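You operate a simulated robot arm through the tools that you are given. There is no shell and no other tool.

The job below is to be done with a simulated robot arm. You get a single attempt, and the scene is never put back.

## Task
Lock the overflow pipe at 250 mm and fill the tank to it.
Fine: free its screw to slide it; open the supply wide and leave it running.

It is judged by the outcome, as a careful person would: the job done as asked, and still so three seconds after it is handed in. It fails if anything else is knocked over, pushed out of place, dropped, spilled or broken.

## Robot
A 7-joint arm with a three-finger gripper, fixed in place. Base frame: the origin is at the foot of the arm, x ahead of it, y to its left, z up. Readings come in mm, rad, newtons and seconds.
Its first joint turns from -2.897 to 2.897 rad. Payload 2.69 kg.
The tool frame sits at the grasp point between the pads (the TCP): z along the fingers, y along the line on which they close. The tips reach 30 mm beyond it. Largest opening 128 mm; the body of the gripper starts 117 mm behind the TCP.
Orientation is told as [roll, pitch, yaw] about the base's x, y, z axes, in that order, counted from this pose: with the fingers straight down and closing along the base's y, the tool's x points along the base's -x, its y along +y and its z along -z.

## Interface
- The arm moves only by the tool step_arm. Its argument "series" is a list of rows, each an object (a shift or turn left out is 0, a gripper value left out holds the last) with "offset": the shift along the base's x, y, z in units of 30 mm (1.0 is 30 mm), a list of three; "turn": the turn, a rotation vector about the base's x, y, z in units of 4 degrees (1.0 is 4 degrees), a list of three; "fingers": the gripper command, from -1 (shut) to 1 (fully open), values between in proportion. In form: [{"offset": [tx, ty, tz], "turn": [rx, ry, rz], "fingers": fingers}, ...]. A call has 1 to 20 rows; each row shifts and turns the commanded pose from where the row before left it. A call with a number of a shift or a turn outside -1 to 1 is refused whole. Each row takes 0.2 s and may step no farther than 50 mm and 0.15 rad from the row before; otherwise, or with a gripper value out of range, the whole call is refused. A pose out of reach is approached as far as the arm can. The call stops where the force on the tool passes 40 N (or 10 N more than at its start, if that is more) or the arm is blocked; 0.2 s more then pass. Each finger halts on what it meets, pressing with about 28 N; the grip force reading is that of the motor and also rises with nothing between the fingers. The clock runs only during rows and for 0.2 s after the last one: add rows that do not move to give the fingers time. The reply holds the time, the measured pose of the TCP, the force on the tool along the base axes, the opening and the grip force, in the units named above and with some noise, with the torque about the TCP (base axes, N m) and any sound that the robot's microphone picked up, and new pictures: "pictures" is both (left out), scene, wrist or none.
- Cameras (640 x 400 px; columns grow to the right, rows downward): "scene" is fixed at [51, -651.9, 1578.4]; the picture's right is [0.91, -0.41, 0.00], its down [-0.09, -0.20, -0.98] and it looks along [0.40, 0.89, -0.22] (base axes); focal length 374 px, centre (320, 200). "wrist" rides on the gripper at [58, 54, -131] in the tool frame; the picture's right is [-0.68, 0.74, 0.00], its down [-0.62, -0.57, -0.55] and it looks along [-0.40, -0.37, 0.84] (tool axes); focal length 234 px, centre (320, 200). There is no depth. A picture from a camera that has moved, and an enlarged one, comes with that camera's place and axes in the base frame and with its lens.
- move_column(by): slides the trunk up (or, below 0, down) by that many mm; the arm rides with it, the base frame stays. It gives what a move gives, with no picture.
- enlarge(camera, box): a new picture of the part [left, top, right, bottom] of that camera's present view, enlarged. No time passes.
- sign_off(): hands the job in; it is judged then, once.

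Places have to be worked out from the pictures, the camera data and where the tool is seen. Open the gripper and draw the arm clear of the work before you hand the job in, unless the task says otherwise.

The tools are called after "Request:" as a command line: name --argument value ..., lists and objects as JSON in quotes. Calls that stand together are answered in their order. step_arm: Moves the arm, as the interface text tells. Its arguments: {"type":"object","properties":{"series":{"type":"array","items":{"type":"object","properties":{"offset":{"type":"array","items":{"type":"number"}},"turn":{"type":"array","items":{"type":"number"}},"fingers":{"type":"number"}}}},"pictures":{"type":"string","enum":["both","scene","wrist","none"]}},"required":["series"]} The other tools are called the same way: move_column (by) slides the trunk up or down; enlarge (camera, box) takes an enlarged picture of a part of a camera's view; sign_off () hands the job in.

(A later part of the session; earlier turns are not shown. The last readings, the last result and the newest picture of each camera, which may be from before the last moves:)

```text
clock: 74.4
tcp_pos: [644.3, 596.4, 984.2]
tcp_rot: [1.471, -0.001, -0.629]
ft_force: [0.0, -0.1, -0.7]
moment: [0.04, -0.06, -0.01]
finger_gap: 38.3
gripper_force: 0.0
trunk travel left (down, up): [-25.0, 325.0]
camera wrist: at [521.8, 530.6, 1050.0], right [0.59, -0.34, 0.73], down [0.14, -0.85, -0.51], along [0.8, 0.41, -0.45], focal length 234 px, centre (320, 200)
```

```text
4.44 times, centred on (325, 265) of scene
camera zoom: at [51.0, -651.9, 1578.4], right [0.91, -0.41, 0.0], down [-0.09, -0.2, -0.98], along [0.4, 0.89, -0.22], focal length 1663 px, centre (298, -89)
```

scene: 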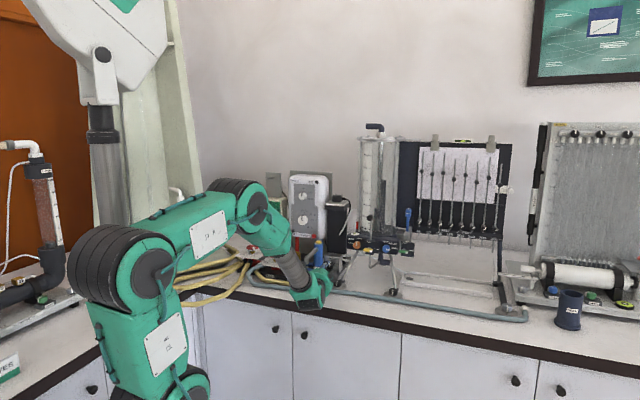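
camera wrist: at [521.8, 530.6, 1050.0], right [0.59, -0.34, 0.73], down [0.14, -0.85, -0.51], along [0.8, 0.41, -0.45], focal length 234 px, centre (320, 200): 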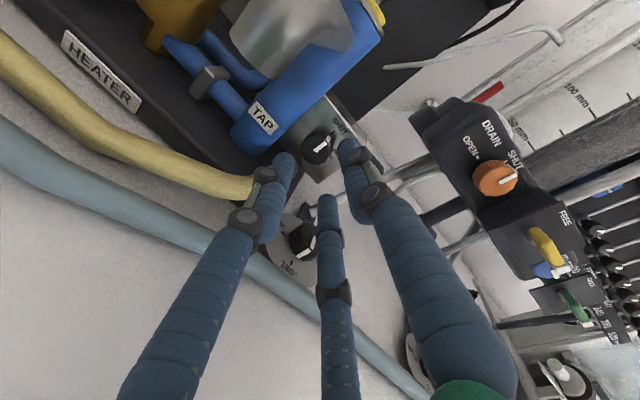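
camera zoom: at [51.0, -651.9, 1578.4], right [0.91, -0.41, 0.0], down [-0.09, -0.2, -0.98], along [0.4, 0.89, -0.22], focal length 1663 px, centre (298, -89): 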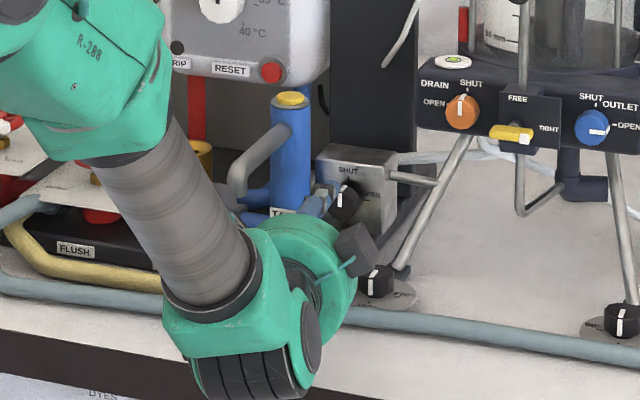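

The knob is about 81 mm ahead, 2 mm left and 2 mm below the tool axis. I'll advance with that correction, watching for contact.

Request:
step_arm --series '[{"offset": [0.229, 0.324, -0.06]}, {"offset": [0.229, 0.324, -0.05]}, {"offset": [0.229, 0.324, -0.05]}, {}]'

Request:
enlarge --camera "wrist" --box '[250, 80, 390, 220]'

Request:
enlarge --camera "scene" --box '[300, 230, 360, 290]'

```text
clock: 75.4
tcp_pos: [664.2, 623.7, 978.8]
tcp_rot: [1.472, -0.001, -0.628]
ft_force: [-0.2, -0.3, 0.2]
moment: [0.01, 0.02, -0.03]
finger_gap: 38.2
gripper_force: 0.1
trunk travel left (down, up): [-25.0, 325.0]
camera wrist: at [543.0, 558.3, 1044.3], right [0.59, -0.34, 0.73], down [0.15, -0.85, -0.51], along [0.8, 0.41, -0.45], focal length 234 px, centre (320, 200)
```

scene: 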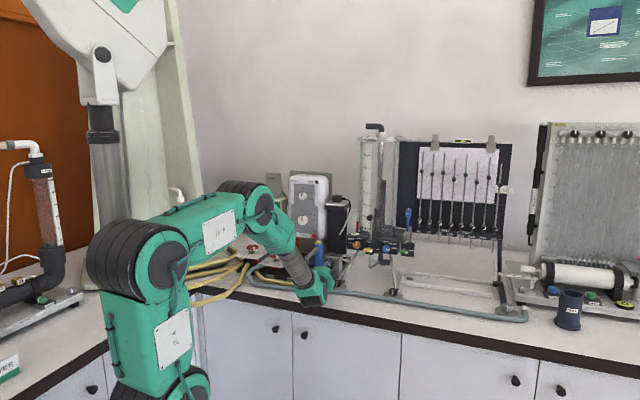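
wrist: 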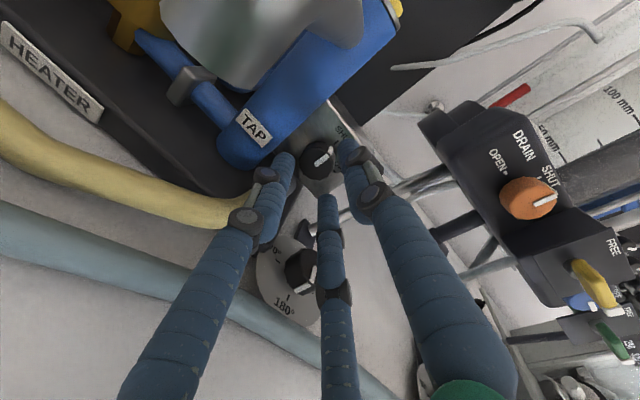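

```text
2.86 times, centred on (320, 150) of wrist
camera zoom: at [543.0, 558.3, 1044.3], right [0.59, -0.34, 0.73], down [0.15, -0.85, -0.51], along [0.8, 0.41, -0.45], focal length 669 px, centre (320, 343)
```

zoom: 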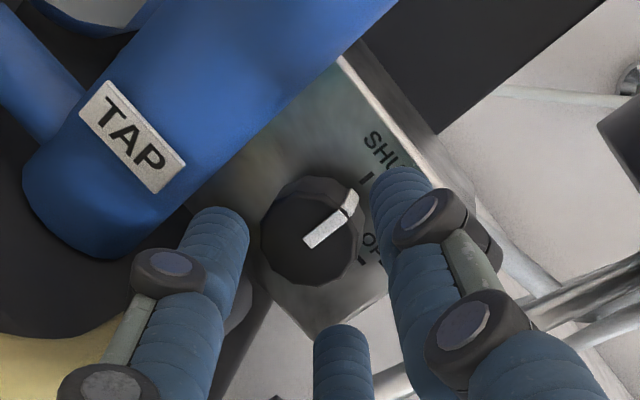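

```text
6.67 times, centred on (330, 260) of scene
camera zoom: at [51.0, -651.9, 1578.4], right [0.91, -0.41, 0.0], down [-0.09, -0.2, -0.98], along [0.4, 0.89, -0.22], focal length 2495 px, centre (253, -200)
```

zoom: 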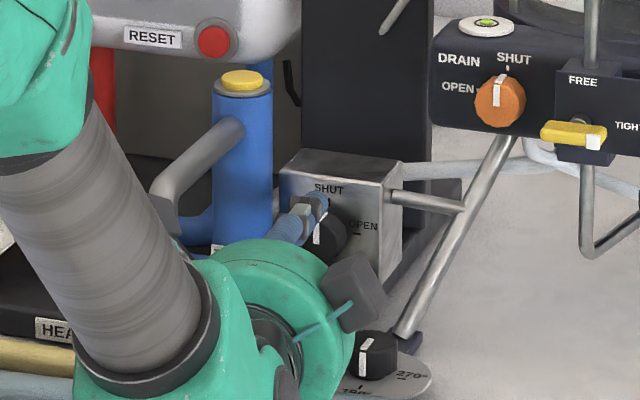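

Knob front is about 46 mm ahead, still about 2 mm left of and below the axis, with ample clearance around. Advance the final 25 mm.

Request:
step_arm --series '[{"offset": [0.144, 0.243, -0.046]}, {"offset": [0.144, 0.243, -0.046]}, {"offset": [0.144, 0.243, -0.046]}, {}]'

Request:
enlarge --camera "wrist" --box '[250, 80, 390, 220]'

```text
clock: 76.4
tcp_pos: [677.0, 646.8, 976.5]
tcp_rot: [1.473, -0.001, -0.629]
ft_force: [1.9, -0.8, -1.4]
moment: [-0.08, -0.02, -0.06]
finger_gap: 38.3
gripper_force: 0.0
trunk travel left (down, up): [-25.0, 325.0]
camera wrist: at [555.5, 580.4, 1040.8], right [0.59, -0.34, 0.73], down [0.14, -0.85, -0.51], along [0.8, 0.41, -0.45], focal length 234 px, centre (320, 200)
```

scene: 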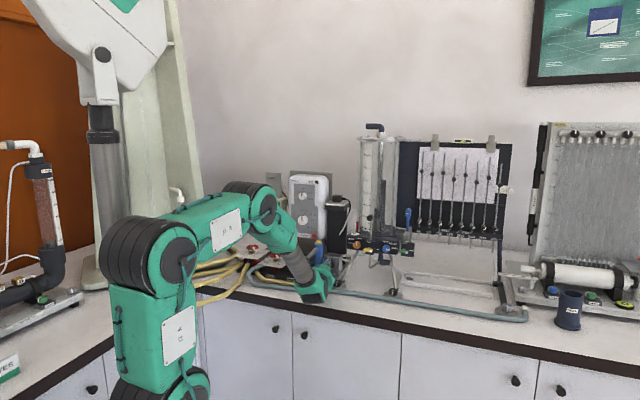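
wrist: 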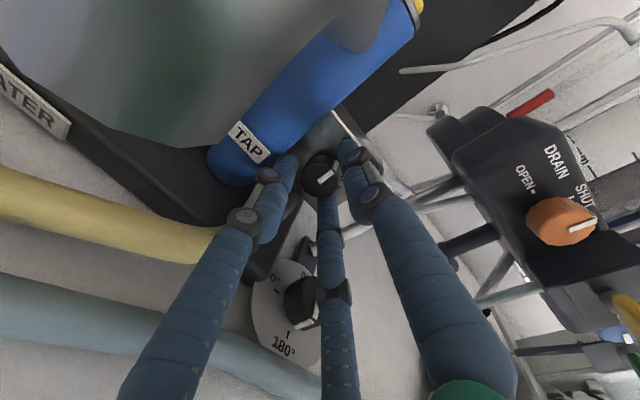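

```text
2.86 times, centred on (320, 150) of wrist
camera zoom: at [555.5, 580.4, 1040.8], right [0.59, -0.34, 0.73], down [0.14, -0.85, -0.51], along [0.8, 0.41, -0.45], focal length 669 px, centre (320, 343)
```

zoom: 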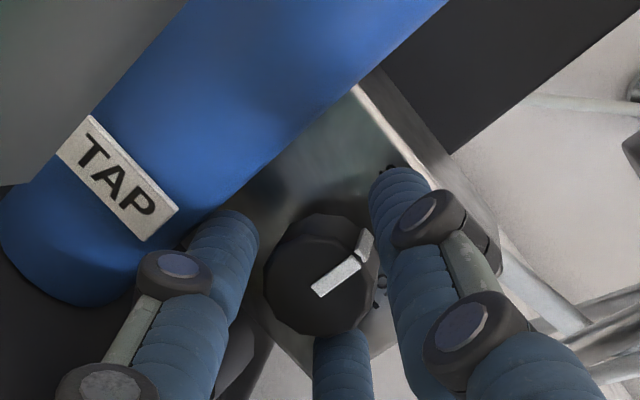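

The knob sits between the three fingers with negligible contact force. Close on it.

Request:
step_arm --series '[{"fingers": -0.5}, {"fingers": -0.6}, {"fingers": -0.75}, {}]'

Request:
enlarge --camera "wrist" --box '[250, 80, 390, 220]'

```text
clock: 77.4
tcp_pos: [677.7, 645.2, 973.7]
tcp_rot: [1.471, -0.001, -0.63]
ft_force: [17.3, -14.5, -8.6]
moment: [-0.13, -0.04, -0.92]
finger_gap: 29.5
gripper_force: 45.0
trunk travel left (down, up): [-25.0, 325.0]
camera wrist: at [556.8, 579.3, 1039.5], right [0.59, -0.34, 0.73], down [0.14, -0.85, -0.51], along [0.8, 0.4, -0.45], focal length 234 px, centre (320, 200)
```

scene: 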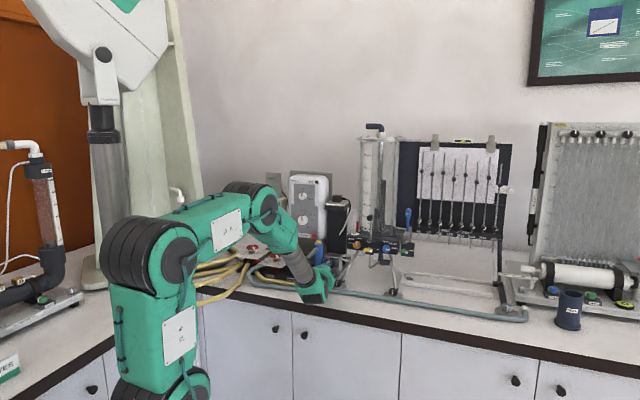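
wrist: 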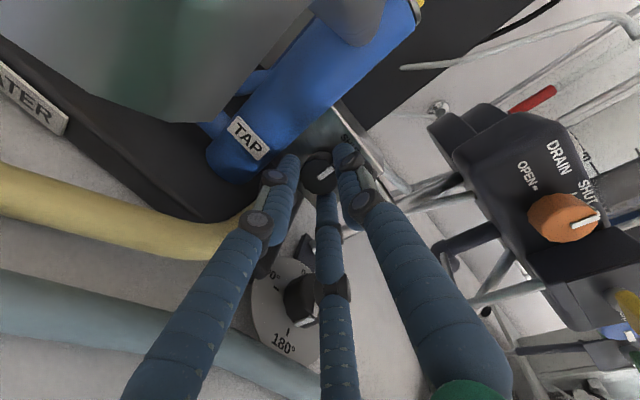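

```text
2.86 times, centred on (320, 150) of wrist
camera zoom: at [556.8, 579.3, 1039.5], right [0.59, -0.34, 0.73], down [0.14, -0.85, -0.51], along [0.8, 0.4, -0.45], focal length 669 px, centre (320, 343)
```

zoom: 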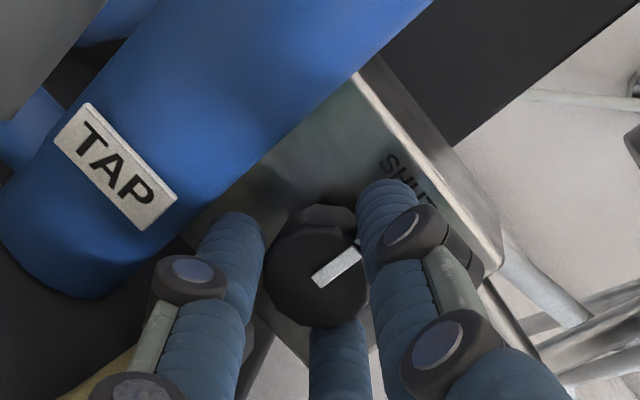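

Gripped at 29.5 mm. I'll ease 2 mm right and 1 mm down to relieve the force, then start turning clockwise toward OPEN.

Request:
step_arm --series '[{"offset": [0.053, -0.04, -0.03]}, {"turn": [0.585, 0.805, -0.1]}, {"turn": [0.585, 0.805, -0.1]}, {"turn": [0.585, 0.805, -0.1]}, {"turn": [0.585, 0.805, -0.1]}]'

Request:
enlarge --camera "wrist" --box '[250, 80, 390, 220]'

Request:
enlarge --camera "scene" --box '[300, 230, 360, 290]'

```text
clock: 78.6
tcp_pos: [678.8, 645.3, 973.7]
tcp_rot: [1.47, 0.276, -0.658]
ft_force: [3.2, -1.3, -4.7]
moment: [-0.38, -0.31, -0.2]
finger_gap: 28.4
gripper_force: 44.8
trunk travel left (down, up): [-25.0, 325.0]
camera wrist: at [571.4, 570.1, 1053.4], right [0.72, -0.46, 0.52], down [-0.01, -0.75, -0.66], along [0.69, 0.47, -0.55], focal length 234 px, centre (320, 200)
```

scene: 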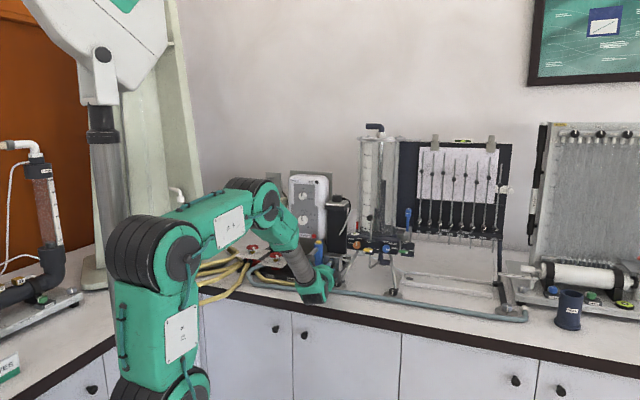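
wrist: 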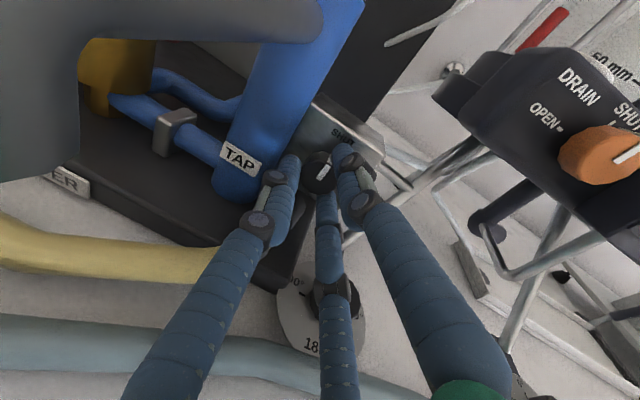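

```text
2.86 times, centred on (320, 150) of wrist
camera zoom: at [571.4, 570.1, 1053.4], right [0.72, -0.46, 0.52], down [-0.01, -0.75, -0.66], along [0.69, 0.47, -0.55], focal length 669 px, centre (320, 343)
```

zoom: 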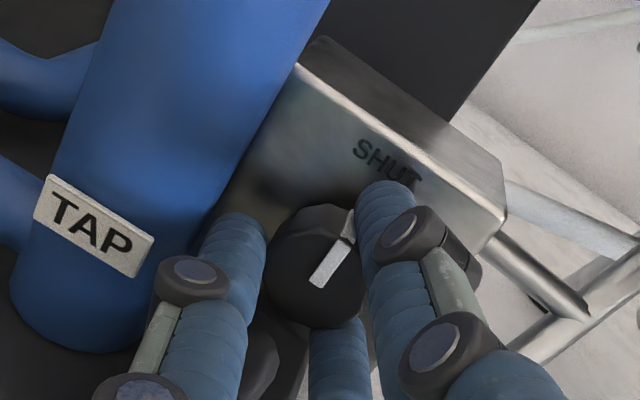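

```text
6.67 times, centred on (330, 260) of scene
camera zoom: at [51.0, -651.9, 1578.4], right [0.91, -0.41, 0.0], down [-0.09, -0.2, -0.98], along [0.4, 0.89, -0.22], focal length 2495 px, centre (253, -200)
```

zoom: 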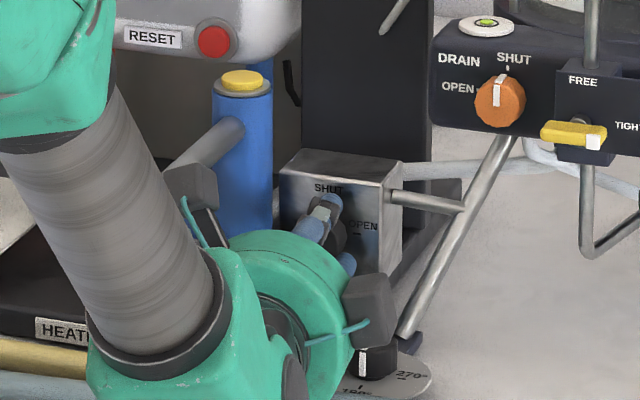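

The tool rolled 16° but the pointer still seems near SHUT, with about 0.45 N·m of resistance, so the fingers may have slipped. I'll turn a little further and compare.

Request:
step_arm --series '[{"turn": [0.585, 0.805, -0.1]}, {"turn": [0.585, 0.805, -0.1]}, {"turn": [0.585, 0.805, -0.1]}, {"turn": [0.585, 0.805, -0.1]}]'

Request:
enlarge --camera "wrist" --box '[250, 80, 390, 220]'

Request:
enlarge --camera "scene" --box '[310, 240, 350, 280]'

```text
clock: 79.6
tcp_pos: [678.3, 645.0, 974.3]
tcp_rot: [1.456, 0.554, -0.692]
ft_force: [-2.8, -5.2, 0.1]
moment: [-0.23, -0.1, 0.02]
finger_gap: 29.5
gripper_force: 45.5
trunk travel left (down, up): [-25.0, 325.0]
camera wrist: at [588.2, 558.7, 1062.4], right [0.79, -0.55, 0.27], down [-0.19, -0.64, -0.75], along [0.58, 0.54, -0.61], focal length 234 px, centre (320, 200)
```

scene: 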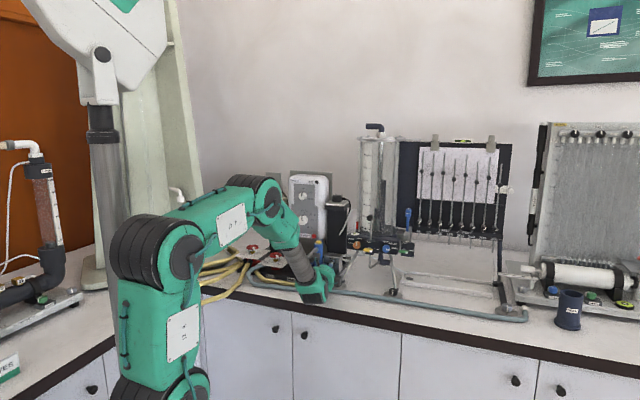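
wrist: 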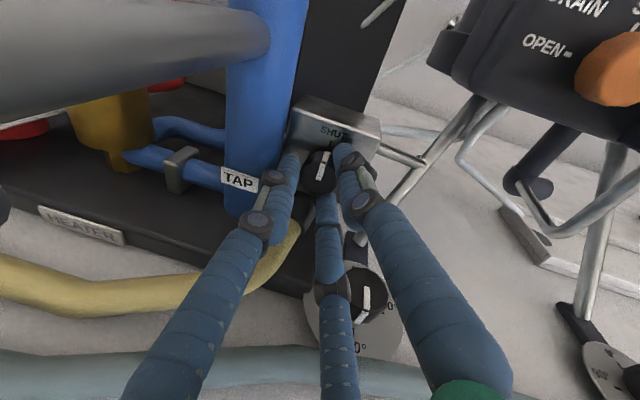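

```text
2.86 times, centred on (320, 150) of wrist
camera zoom: at [588.2, 558.7, 1062.4], right [0.79, -0.55, 0.27], down [-0.19, -0.64, -0.75], along [0.58, 0.54, -0.61], focal length 669 px, centre (320, 343)
```

zoom: 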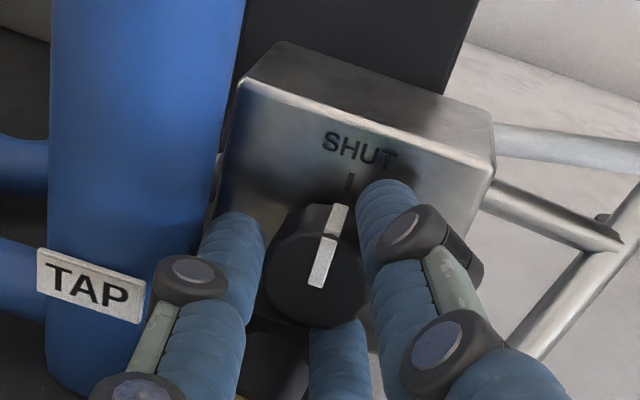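

```text
10.00 times, centred on (330, 260) of scene
camera zoom: at [51.0, -651.9, 1578.4], right [0.91, -0.41, 0.0], down [-0.09, -0.2, -0.98], along [0.4, 0.89, -0.22], focal length 3742 px, centre (220, -400)
```

zoom: 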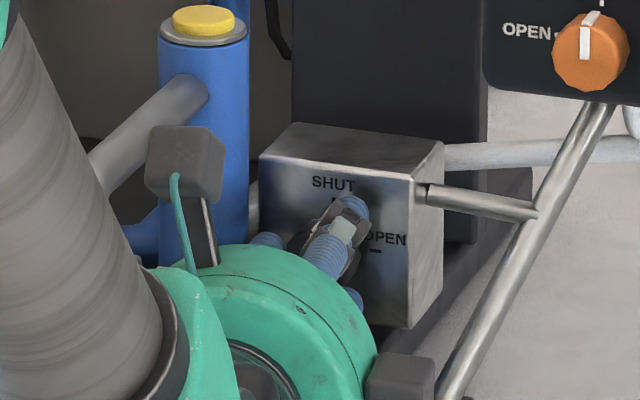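

The pointer still lines up with SHUT, so the fingers slipped around the 12-sided knob. The white marker looks like a raised tab on the rim that a finger could push against; I'll zoom in to check.

Request:
enlarge --camera "wrist" --box '[295, 135, 345, 185]'

Request:
enlarge --camera "scene" --box '[350, 238, 364, 252]'

Request:
enlarge --camera "scene" --box '[378, 242, 394, 258]'

```text
8.00 times, centred on (320, 160) of wrist
camera zoom: at [588.2, 558.7, 1062.4], right [0.79, -0.55, 0.27], down [-0.19, -0.64, -0.75], along [0.58, 0.54, -0.61], focal length 1873 px, centre (320, 520)
```

zoom: 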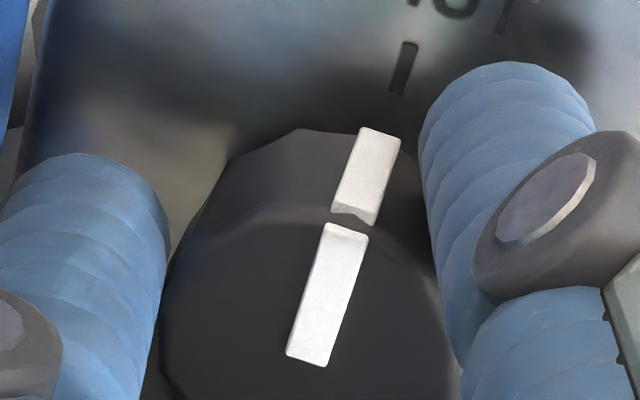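

```text
16.00 times, centred on (357, 245) of scene
camera zoom: at [51.0, -651.9, 1578.4], right [0.91, -0.41, 0.0], down [-0.09, -0.2, -0.98], along [0.4, 0.89, -0.22], focal length 5987 px, centre (-272, -520)
```

zoom: 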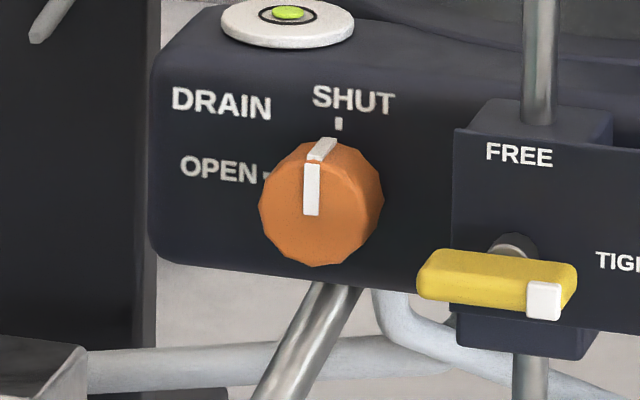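

```text
16.00 times, centred on (386, 250) of scene
camera zoom: at [51.0, -651.9, 1578.4], right [0.91, -0.41, 0.0], down [-0.09, -0.2, -0.98], along [0.4, 0.89, -0.22], focal length 5987 px, centre (-736, -600)
```

zoom: 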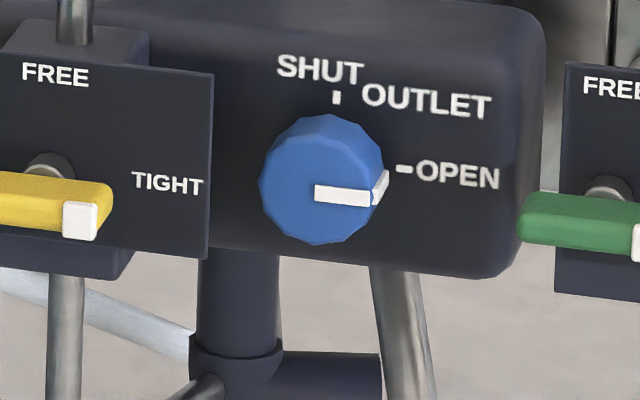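

The knob is still at SHUT and the tab is only slightly raised. I'll take a few small turns with readings to find the torque at which the grip slips.

Request:
step_arm --series '[{"turn": [0.29, 0.4, -0.05]}]' --pictures "none"

Request:
step_arm --series '[{"turn": [0.29, 0.4, -0.05]}]' --pictures "none"

Request:
step_arm --series '[{"turn": [0.29, 0.4, -0.05]}]' --pictures "none"

Request:
step_arm --series '[{"turn": [0.29, 0.4, -0.05]}]' --pictures "none"

```text
clock: 80.0
tcp_pos: [678.5, 645.0, 974.4]
tcp_rot: [1.454, 0.59, -0.696]
ft_force: [3.0, -2.6, 1.3]
moment: [-0.1, -0.25, -0.09]
finger_gap: 29.1
gripper_force: 44.9
trunk travel left (down, up): [-25.0, 325.0]
```

```text
clock: 80.4
tcp_pos: [677.4, 644.4, 973.8]
tcp_rot: [1.453, 0.623, -0.702]
ft_force: [3.7, -2.4, 2.6]
moment: [0.18, -0.4, -0.13]
finger_gap: 28.7
gripper_force: 45.1
trunk travel left (down, up): [-25.0, 325.0]
```

```text
clock: 80.8
tcp_pos: [679.4, 643.8, 975.0]
tcp_rot: [1.449, 0.659, -0.706]
ft_force: [2.8, -4.5, 4.7]
moment: [0.21, -0.4, -0.08]
finger_gap: 29.0
gripper_force: 44.4
trunk travel left (down, up): [-25.0, 325.0]
```

```text
clock: 81.2
tcp_pos: [678.0, 644.6, 973.6]
tcp_rot: [1.443, 0.69, -0.712]
ft_force: [0.0, -8.8, 4.8]
moment: [0.21, -0.52, 0.01]
finger_gap: 28.8
gripper_force: 45.3
trunk travel left (down, up): [-25.0, 325.0]
```

The torque is only 0.2–0.3 N·m. I'll look at whether the pointer has moved this time.

Request:
enlarge --camera "wrist" --box '[285, 125, 355, 195]'

```text
5.71 times, centred on (320, 160) of wrist
camera zoom: at [597.1, 552.5, 1064.4], right [0.81, -0.57, 0.13], down [-0.28, -0.57, -0.77], along [0.52, 0.59, -0.62], focal length 1338 px, centre (320, 429)
```

zoom: 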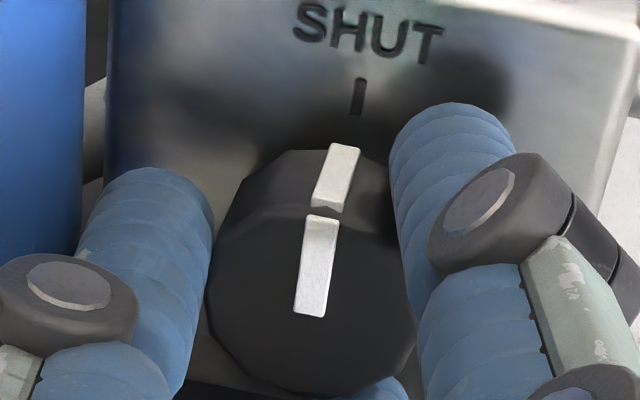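

The pointer hasn't moved: the grip slips at about 0.3 N·m, probably because only the rounded fingertips touch while tilted. I'll open, roll back, remove the downward pitch and go about 4 mm deeper for a fuller grip.

Request:
step_arm --series '[{"fingers": -0.4}, {}, {"turn": [-0.395, -0.945, 0.1], "offset": [0, 0, -0.015]}, {"turn": [-0.395, -0.945, 0.1], "offset": [0, 0, -0.015]}, {"turn": [-0.395, -0.945, 0.1], "offset": [0, 0, -0.015]}, {"turn": [-0.395, -0.945, 0.1], "offset": [0, 0, -0.015]}, {"turn": [-0.395, -0.945, 0.0], "offset": [0, 0, -0.015]}, {"turn": [-0.395, -0.945, 0.0], "offset": [0, 0, -0.015]}, {"offset": [0.045, 0.04, 0]}, {"offset": [0.045, 0.04, 0]}, {}]'

Request:
enlarge --camera "wrist" --box '[260, 100, 380, 220]'

```text
clock: 83.6
tcp_pos: [681.3, 646.6, 970.1]
tcp_rot: [1.569, 0.278, -0.623]
ft_force: [0.8, -1.2, -1.8]
moment: [-0.06, 0.0, -0.05]
finger_gap: 38.2
gripper_force: 0.1
trunk travel left (down, up): [-25.0, 325.0]
camera wrist: at [570.3, 565.9, 1038.0], right [0.69, -0.5, 0.52], down [0.03, -0.7, -0.71], along [0.72, 0.51, -0.47], focal length 234 px, centre (320, 200)
```

scene: 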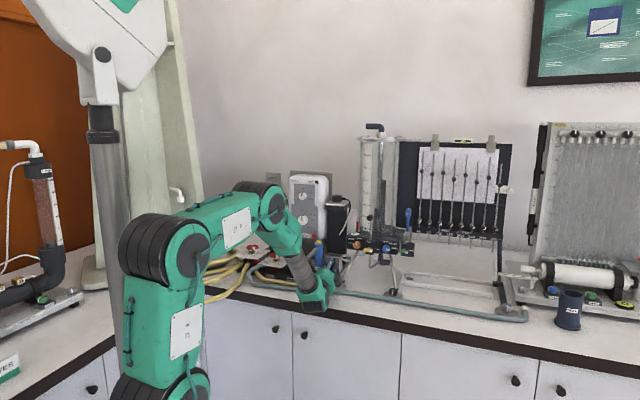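
wrist: 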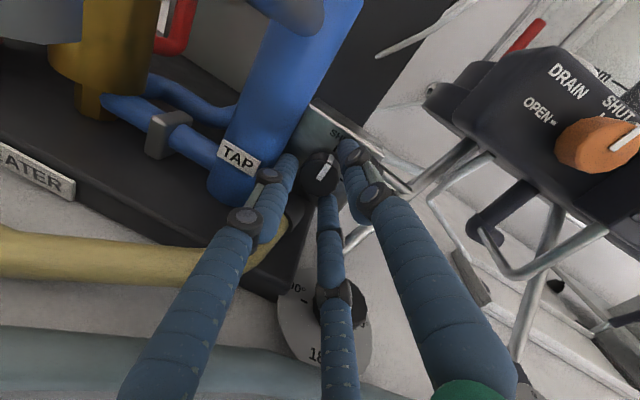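

```text
3.33 times, centred on (320, 160) of wrist
camera zoom: at [570.3, 565.9, 1038.0], right [0.69, -0.5, 0.52], down [0.03, -0.7, -0.71], along [0.72, 0.51, -0.47], focal length 781 px, centre (320, 333)
```

zoom: 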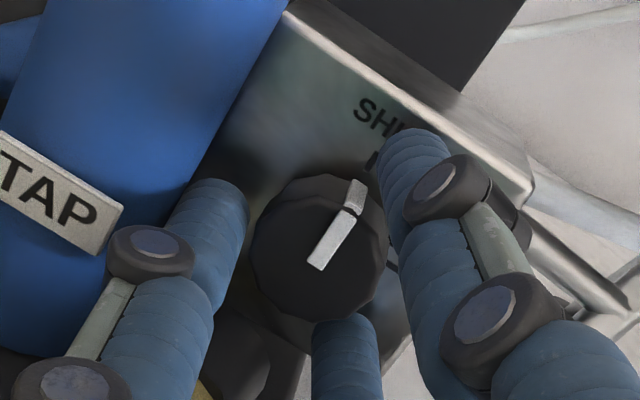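

The knob's front face looks about 24 mm ahead of the TCP, so the overlap is still only about 6 mm. I'll advance another 6 mm in small steps, watching for contact with the block.

Request:
step_arm --series '[{"offset": [0.04, 0.054, 0.01]}, {"offset": [0.04, 0.054, 0.01]}, {"offset": [0.04, 0.054, 0.01]}, {}]' --pictures "wrist"

Request:
enlarge --camera "wrist" --box '[260, 100, 380, 220]'

```text
clock: 84.6
tcp_pos: [683.2, 650.5, 971.5]
tcp_rot: [1.572, 0.277, -0.625]
ft_force: [-5.5, -10.8, 1.0]
moment: [-0.16, 0.12, -0.35]
finger_gap: 37.9
gripper_force: 0.0
trunk travel left (down, up): [-25.0, 325.0]
camera wrist: at [573.4, 570.0, 1039.1], right [0.69, -0.5, 0.52], down [0.03, -0.7, -0.71], along [0.72, 0.51, -0.47], focal length 234 px, centre (320, 200)
```

wrist: 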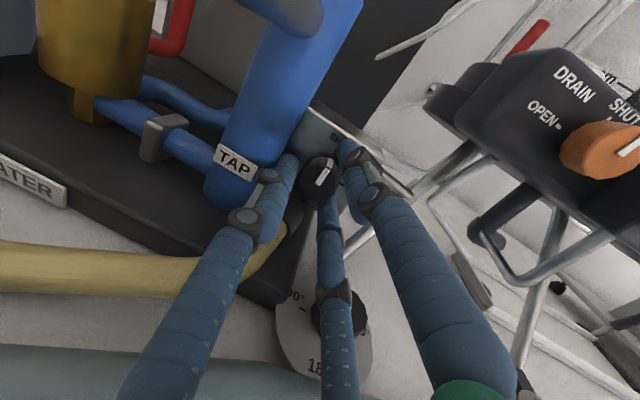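

```text
3.33 times, centred on (320, 160) of wrist
camera zoom: at [573.4, 570.0, 1039.1], right [0.69, -0.5, 0.52], down [0.03, -0.7, -0.71], along [0.72, 0.51, -0.47], focal length 781 px, centre (320, 333)
```

zoom: 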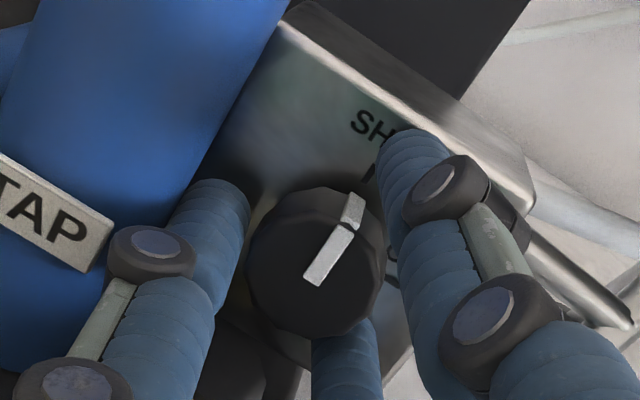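

The tips just touch the block face (about 11 N), so this is full depth. I'll back off 1 mm, grip and try turning again.

Request:
step_arm --series '[{"offset": [-0.02, -0.027, 0]}, {"fingers": -0.6}, {"fingers": -1}, {}, {"turn": [0.583, 0.812, 0]}, {"turn": [0.583, 0.812, 0]}, {"turn": [0.583, 0.812, 0]}]' --pictures "wrist"

Request:
enlarge --camera "wrist" --box '[260, 100, 380, 220]'

```text
clock: 86.2
tcp_pos: [684.4, 651.5, 971.0]
tcp_rot: [1.569, 0.486, -0.625]
ft_force: [-6.0, -7.3, -8.2]
moment: [-0.42, -0.32, -0.14]
finger_gap: 29.8
gripper_force: 44.3
trunk travel left (down, up): [-25.0, 325.0]
camera wrist: at [585.4, 561.5, 1045.7], right [0.77, -0.55, 0.33], down [-0.09, -0.61, -0.79], along [0.64, 0.57, -0.52], focal length 234 px, centre (320, 200)
```

wrist: 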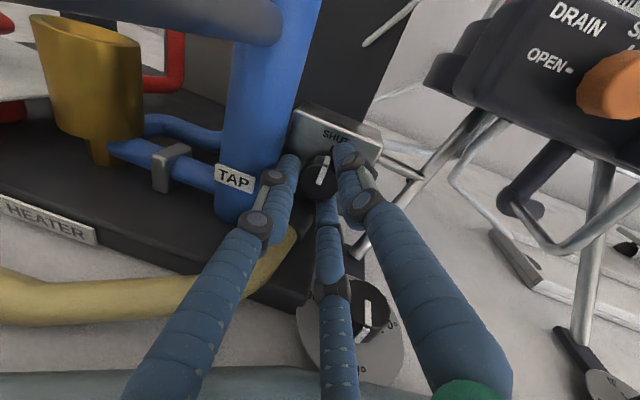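

```text
3.33 times, centred on (320, 160) of wrist
camera zoom: at [585.4, 561.5, 1045.7], right [0.77, -0.55, 0.33], down [-0.09, -0.61, -0.79], along [0.64, 0.57, -0.52], focal length 781 px, centre (320, 333)
```

zoom: 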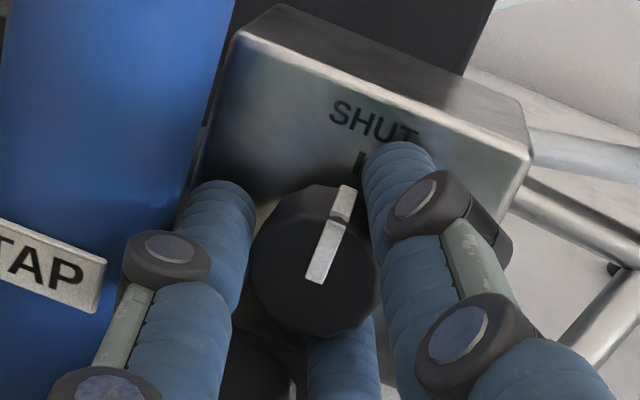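

It slipped again, at about 0.5 N·m; the gap readings (28.4 mm on flats, 29.5 mm on corners) show a 12-sided knob. I'll re-grip with the fingers on the flats (roll ≈15°) and turn in small steps to see the peak torque.

Request:
step_arm --series '[{"fingers": -0.4}, {}, {"turn": [-0.6, -0.83, 0]}, {"turn": [-0.6, -0.83, 0]}, {"turn": [-0.6, -0.83, 0]}, {"fingers": -1}, {}, {}]' --pictures "none"

Request:
step_arm --series '[{"turn": [0.583, 0.812, 0]}]' --pictures "none"

Request:
step_arm --series '[{"turn": [0.583, 0.812, 0]}]' --pictures "none"

Request:
step_arm --series '[{"turn": [0.583, 0.812, 0]}]' --pictures "wrist"

Request:
enlarge --camera "wrist" --box '[260, 100, 380, 220]'

```text
clock: 88.0
tcp_pos: [684.7, 651.2, 971.5]
tcp_rot: [1.567, 0.272, -0.626]
ft_force: [-6.1, -4.5, -8.9]
moment: [0.04, -0.1, -0.37]
finger_gap: 29.1
gripper_force: 44.9
trunk travel left (down, up): [-25.0, 325.0]
```

```text
clock: 88.4
tcp_pos: [683.9, 652.2, 969.8]
tcp_rot: [1.568, 0.342, -0.624]
ft_force: [-5.8, 1.9, -10.5]
moment: [-0.41, -0.46, -0.31]
finger_gap: 28.9
gripper_force: 44.8
trunk travel left (down, up): [-25.0, 325.0]
```

```text
clock: 88.8
tcp_pos: [682.8, 652.5, 971.3]
tcp_rot: [1.569, 0.411, -0.625]
ft_force: [-5.0, 3.1, -9.4]
moment: [-0.4, -0.14, -0.18]
finger_gap: 29.4
gripper_force: 44.5
trunk travel left (down, up): [-25.0, 325.0]
```

```text
clock: 89.2
tcp_pos: [684.4, 651.8, 970.5]
tcp_rot: [1.568, 0.482, -0.625]
ft_force: [-7.9, 0.5, -10.5]
moment: [-0.36, -0.28, -0.14]
finger_gap: 30.0
gripper_force: 44.6
trunk travel left (down, up): [-25.0, 325.0]
camera wrist: at [585.6, 562.2, 1045.6], right [0.76, -0.55, 0.34], down [-0.09, -0.61, -0.79], along [0.64, 0.57, -0.52], focal length 234 px, centre (320, 200)
```

wrist: 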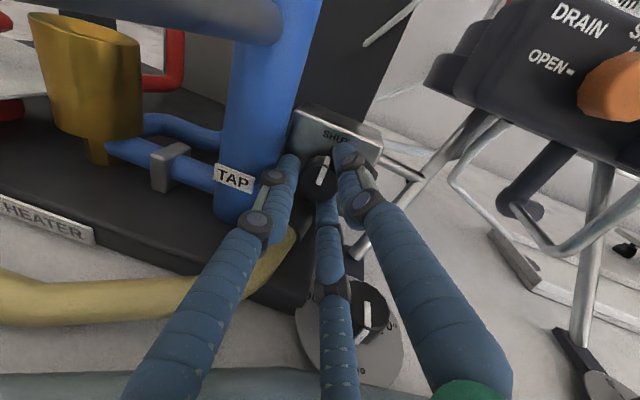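

```text
3.33 times, centred on (320, 160) of wrist
camera zoom: at [585.6, 562.2, 1045.6], right [0.76, -0.55, 0.34], down [-0.09, -0.61, -0.79], along [0.64, 0.57, -0.52], focal length 781 px, centre (320, 333)
```

zoom: 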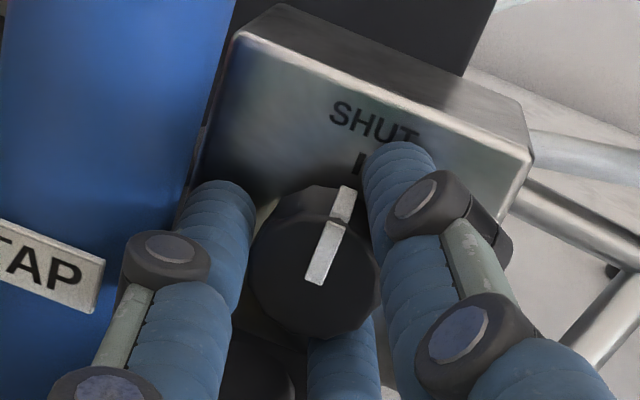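

The knob resists with about 0.6 N·m before slipping, far more than the lever did (<0.15 N·m), as if it were against a stop. I'll check the other direction slightly while still gripped, watching the pointer.

Request:
step_arm --series '[{"turn": [-0.583, -0.812, 0]}]' --pictures "none"

Request:
step_arm --series '[{"turn": [-0.583, -0.812, 0]}]' --pictures "none"

Request:
step_arm --series '[{"turn": [-0.583, -0.812, 0]}]' --pictures "wrist"

Request:
enlarge --camera "wrist" --box '[260, 100, 380, 220]'

```text
clock: 89.6
tcp_pos: [683.8, 651.7, 971.1]
tcp_rot: [1.566, 0.413, -0.626]
ft_force: [-7.0, 3.6, -11.5]
moment: [-0.64, 0.6, -0.13]
finger_gap: 29.8
gripper_force: 44.5
trunk travel left (down, up): [-25.0, 325.0]
```

```text
clock: 90.0
tcp_pos: [683.6, 652.0, 970.7]
tcp_rot: [1.567, 0.34, -0.625]
ft_force: [-2.9, 3.4, -12.2]
moment: [-0.49, 0.43, -0.09]
finger_gap: 29.5
gripper_force: 45.6
trunk travel left (down, up): [-25.0, 325.0]
```

```text
clock: 90.4
tcp_pos: [684.3, 652.2, 969.8]
tcp_rot: [1.568, 0.271, -0.625]
ft_force: [-1.7, -0.8, -11.9]
moment: [-0.41, 0.39, -0.65]
finger_gap: 29.5
gripper_force: 45.3
trunk travel left (down, up): [-25.0, 325.0]
camera wrist: at [573.3, 571.0, 1037.9], right [0.69, -0.5, 0.53], down [0.04, -0.7, -0.71], along [0.72, 0.51, -0.47], focal length 234 px, centre (320, 200)
```

wrist: 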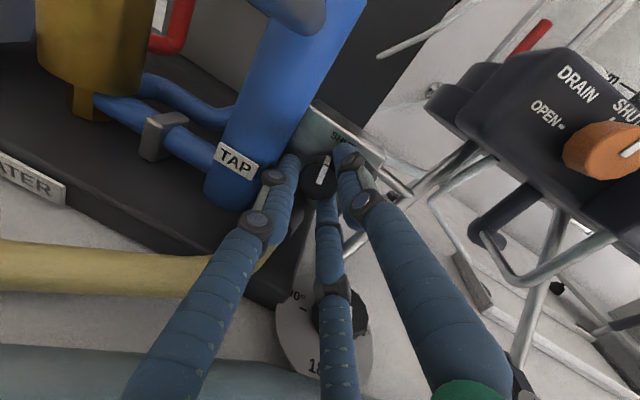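

```text
3.33 times, centred on (320, 160) of wrist
camera zoom: at [573.3, 571.0, 1037.9], right [0.69, -0.5, 0.53], down [0.04, -0.7, -0.71], along [0.72, 0.51, -0.47], focal length 781 px, centre (320, 333)
```

zoom: 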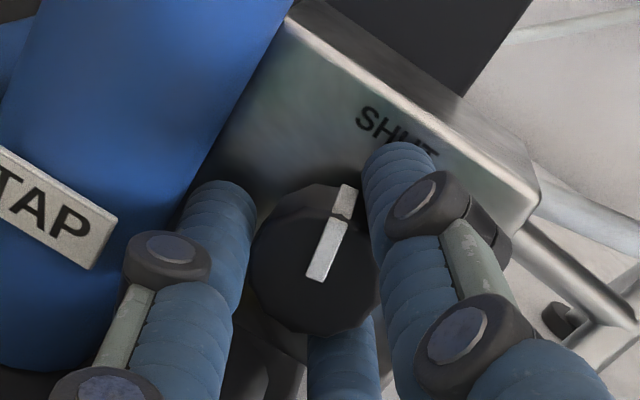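

Turning back took little torque and the pointer seems to have followed about 9° counter-clockwise. I'll turn clockwise again in small steps to see whether it moves freely up to SHUT and then stops.

Request:
step_arm --series '[{"turn": [0.583, 0.812, 0]}]' --pictures "none"

Request:
step_arm --series '[{"turn": [0.583, 0.812, 0]}]' --pictures "wrist"

Request:
enlarge --camera "wrist" --box '[270, 110, 370, 210]'

```text
clock: 90.8
tcp_pos: [684.0, 652.3, 970.5]
tcp_rot: [1.567, 0.342, -0.625]
ft_force: [0.1, -1.5, -13.8]
moment: [0.16, -0.25, -0.45]
finger_gap: 29.7
gripper_force: 45.1
trunk travel left (down, up): [-25.0, 325.0]
```

```text
clock: 91.2
tcp_pos: [684.2, 651.8, 971.2]
tcp_rot: [1.568, 0.412, -0.625]
ft_force: [-1.2, -1.7, -16.6]
moment: [0.05, -0.15, -0.39]
finger_gap: 30.0
gripper_force: 45.1
trunk travel left (down, up): [-25.0, 325.0]
camera wrist: at [581.3, 565.1, 1043.5], right [0.74, -0.53, 0.4], down [-0.05, -0.64, -0.76], along [0.67, 0.55, -0.51], focal length 234 px, centre (320, 200)
```

wrist: 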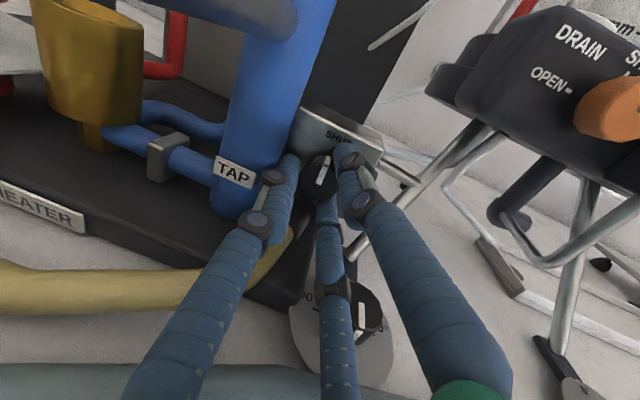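

```text
4.00 times, centred on (320, 160) of wrist
camera zoom: at [581.3, 565.1, 1043.5], right [0.74, -0.53, 0.4], down [-0.05, -0.64, -0.76], along [0.67, 0.55, -0.51], focal length 937 px, centre (320, 360)
```

zoom: 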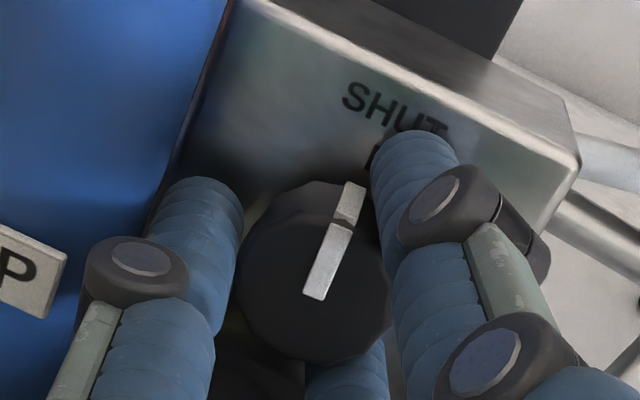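

The knob turns freely (≈0.1 N·m) on the counter-clockwise side and only blocks clockwise at SHUT, so this valve opens counter-clockwise, the long way round to OPEN. I'll lower 1.5 mm to ease the vertical force and turn counter-clockwise about 24°, checking as I go.

Request:
step_arm --series '[{"offset": [0, 0, -0.05]}, {"turn": [-0.583, -0.812, 0]}, {"turn": [-0.583, -0.812, 0]}, {"turn": [-0.583, -0.812, 0]}, {"turn": [-0.583, -0.812, 0]}, {"turn": [-0.583, -0.812, 0]}, {"turn": [-0.583, -0.812, 0]}]' --pictures "wrist"

Request:
enlarge --camera "wrist" --box '[270, 110, 370, 210]'

```text
clock: 92.8
tcp_pos: [684.2, 651.6, 970.8]
tcp_rot: [1.571, -0.01, -0.624]
ft_force: [-5.9, -7.1, -5.4]
moment: [-0.28, 0.3, -0.58]
finger_gap: 29.1
gripper_force: 44.5
trunk travel left (down, up): [-25.0, 325.0]
camera wrist: at [559.4, 579.9, 1023.1], right [0.54, -0.39, 0.74], down [0.18, -0.81, -0.56], along [0.82, 0.44, -0.37], focal length 234 px, centre (320, 200)
```

wrist: 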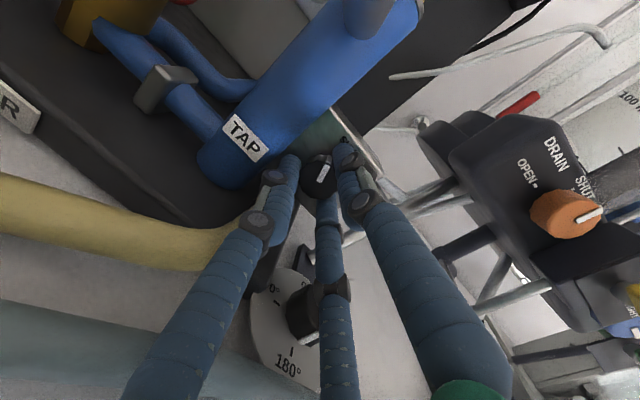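

```text
4.00 times, centred on (320, 160) of wrist
camera zoom: at [559.4, 579.9, 1023.1], right [0.54, -0.39, 0.74], down [0.18, -0.81, -0.56], along [0.82, 0.44, -0.37], focal length 937 px, centre (320, 360)
```

zoom: 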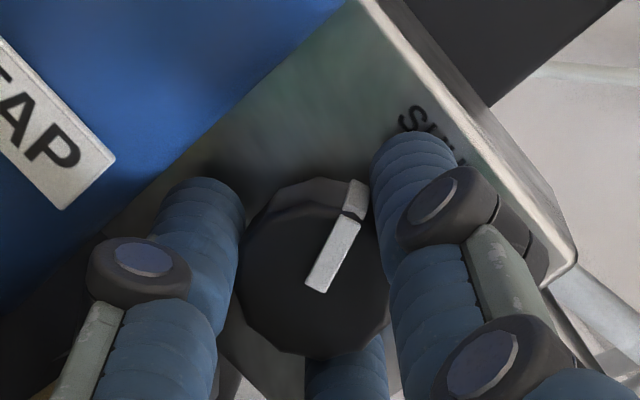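

The pointer has now turned about 24° counter-clockwise with only 0.08 N·m. Continue the stroke to roll −24° and check the tank for any inflow.

Request:
step_arm --series '[{"turn": [-0.583, -0.812, 0]}, {"turn": [-0.583, -0.812, 0]}, {"turn": [-0.583, -0.812, 0]}, {"turn": [-0.583, -0.812, 0]}, {"turn": [-0.583, -0.812, 0]}, {"turn": [-0.583, -0.812, 0]}]'

Request:
enlarge --camera "wrist" --box '[270, 110, 370, 210]'

Request:
enlarge --camera "scene" --box '[345, 170, 425, 280]'

```text
clock: 94.2
tcp_pos: [683.8, 650.9, 971.4]
tcp_rot: [1.573, -0.427, -0.625]
ft_force: [-6.3, -23.6, -1.4]
moment: [-0.25, 0.31, -0.93]
finger_gap: 29.2
gripper_force: 45.0
trunk travel left (down, up): [-25.0, 325.0]
camera wrist: at [545.9, 589.0, 995.2], right [0.25, -0.18, 0.95], down [0.32, -0.91, -0.26], along [0.91, 0.37, -0.17], focal length 234 px, centre (320, 200)
```

scene: 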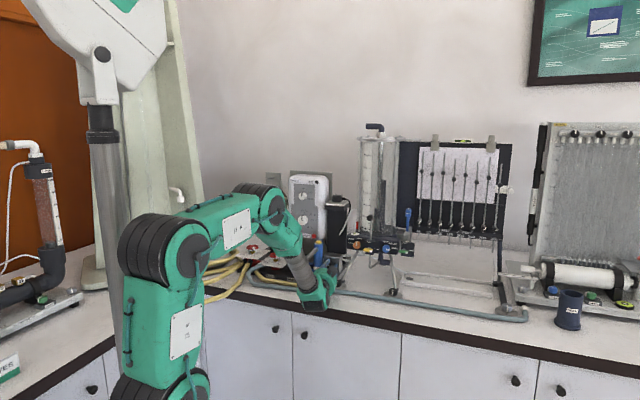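
wrist: 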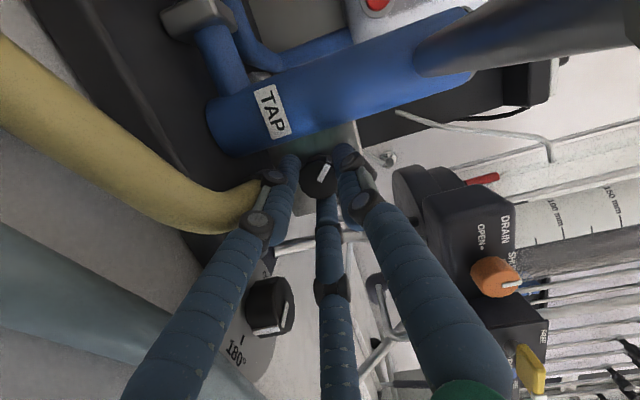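

```text
4.00 times, centred on (320, 160) of wrist
camera zoom: at [545.9, 589.0, 995.2], right [0.25, -0.18, 0.95], down [0.32, -0.91, -0.26], along [0.91, 0.37, -0.17], focal length 937 px, centre (320, 360)
```

zoom: 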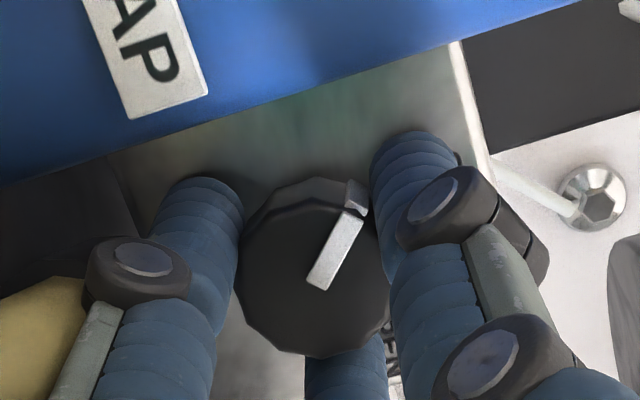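

```text
3.64 times, centred on (385, 225) of scene
camera zoom: at [51.0, -651.9, 1578.4], right [0.91, -0.41, 0.0], down [-0.09, -0.2, -0.98], along [0.4, 0.89, -0.22], focal length 1361 px, centre (84, 109)
```

zoom: 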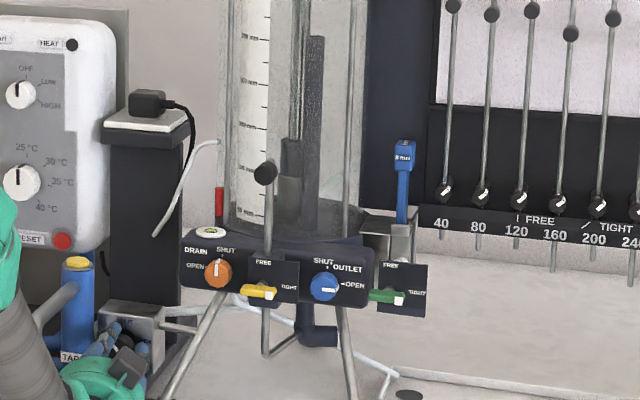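

The knob has turned about 48° counter-clockwise with the tool; no inflow is visible yet. I'll release, back off 1 mm, roll back to +40° and re-grip for the next stroke.

Request:
step_arm --series '[{"offset": [-0.02, -0.03, 0], "fingers": -0.43}, {}, {"turn": [0.583, 0.812, 0]}, {"turn": [0.583, 0.812, 0]}, {"turn": [0.583, 0.812, 0]}, {"turn": [0.583, 0.812, 0]}, {"turn": [0.583, 0.812, 0]}, {"turn": [0.583, 0.812, 0]}, {"turn": [0.583, 0.812, 0]}, {"turn": [0.583, 0.812, 0]}, {"turn": [0.583, 0.812, 0]}, {"turn": [0.583, 0.812, 0]}, {"turn": [0.583, 0.812, 0]}, {"turn": [0.583, 0.812, 0]}, {"turn": [0.583, 0.812, 0]}, {"turn": [0.583, 0.812, 0]}, {"turn": [0.583, 0.812, 0]}, {"turn": [0.583, 0.812, 0]}]'

Request:
enlarge --camera "wrist" --box '[270, 110, 370, 210]'

Request:
enlarge --camera "scene" --box '[345, 170, 425, 280]'

```text
clock: 98.0
tcp_pos: [684.1, 650.9, 971.1]
tcp_rot: [1.569, 0.692, -0.624]
ft_force: [0.8, 0.1, -0.4]
moment: [-0.04, -0.01, 0.04]
finger_gap: 36.1
gripper_force: 0.1
trunk travel left (down, up): [-25.0, 325.0]
camera wrist: at [598.2, 551.6, 1049.0], right [0.8, -0.58, 0.14], down [-0.23, -0.51, -0.83], along [0.55, 0.64, -0.54], focal length 234 px, centre (320, 200)
```

scene: 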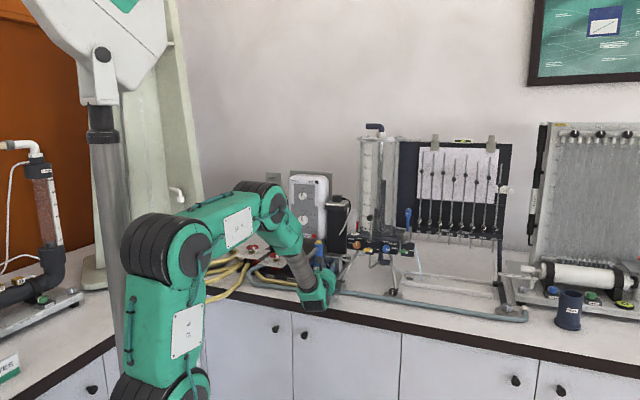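
wrist: 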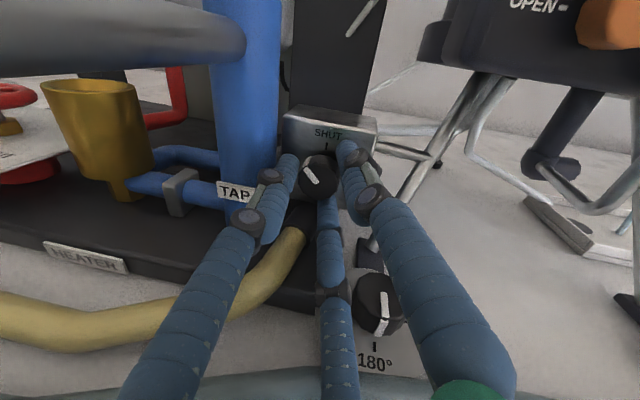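

```text
4.00 times, centred on (320, 160) of wrist
camera zoom: at [598.2, 551.6, 1049.0], right [0.8, -0.58, 0.14], down [-0.23, -0.51, -0.83], along [0.55, 0.64, -0.54], focal length 937 px, centre (320, 360)
```

zoom: 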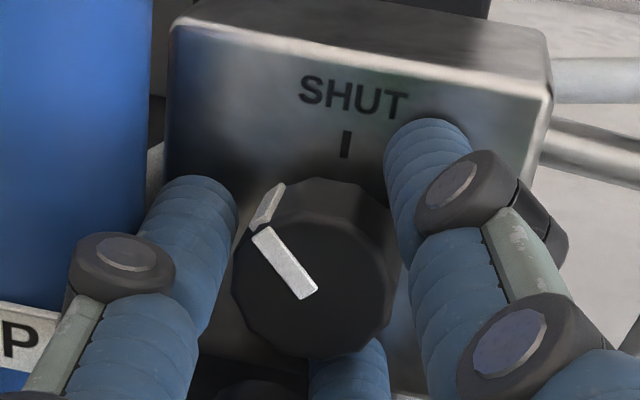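

```text
3.64 times, centred on (385, 225) of scene
camera zoom: at [51.0, -651.9, 1578.4], right [0.91, -0.41, 0.0], down [-0.09, -0.2, -0.98], along [0.4, 0.89, -0.22], focal length 1361 px, centre (84, 109)
```

zoom: 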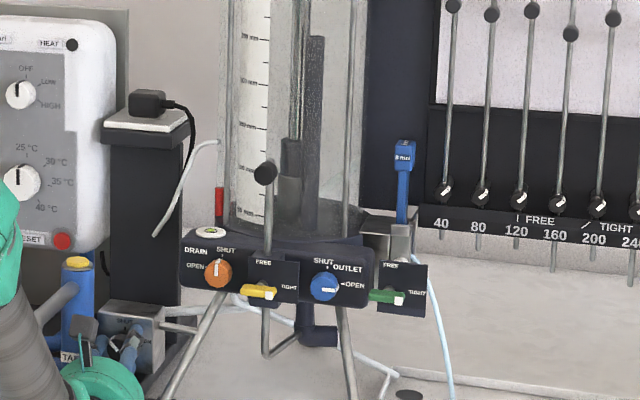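

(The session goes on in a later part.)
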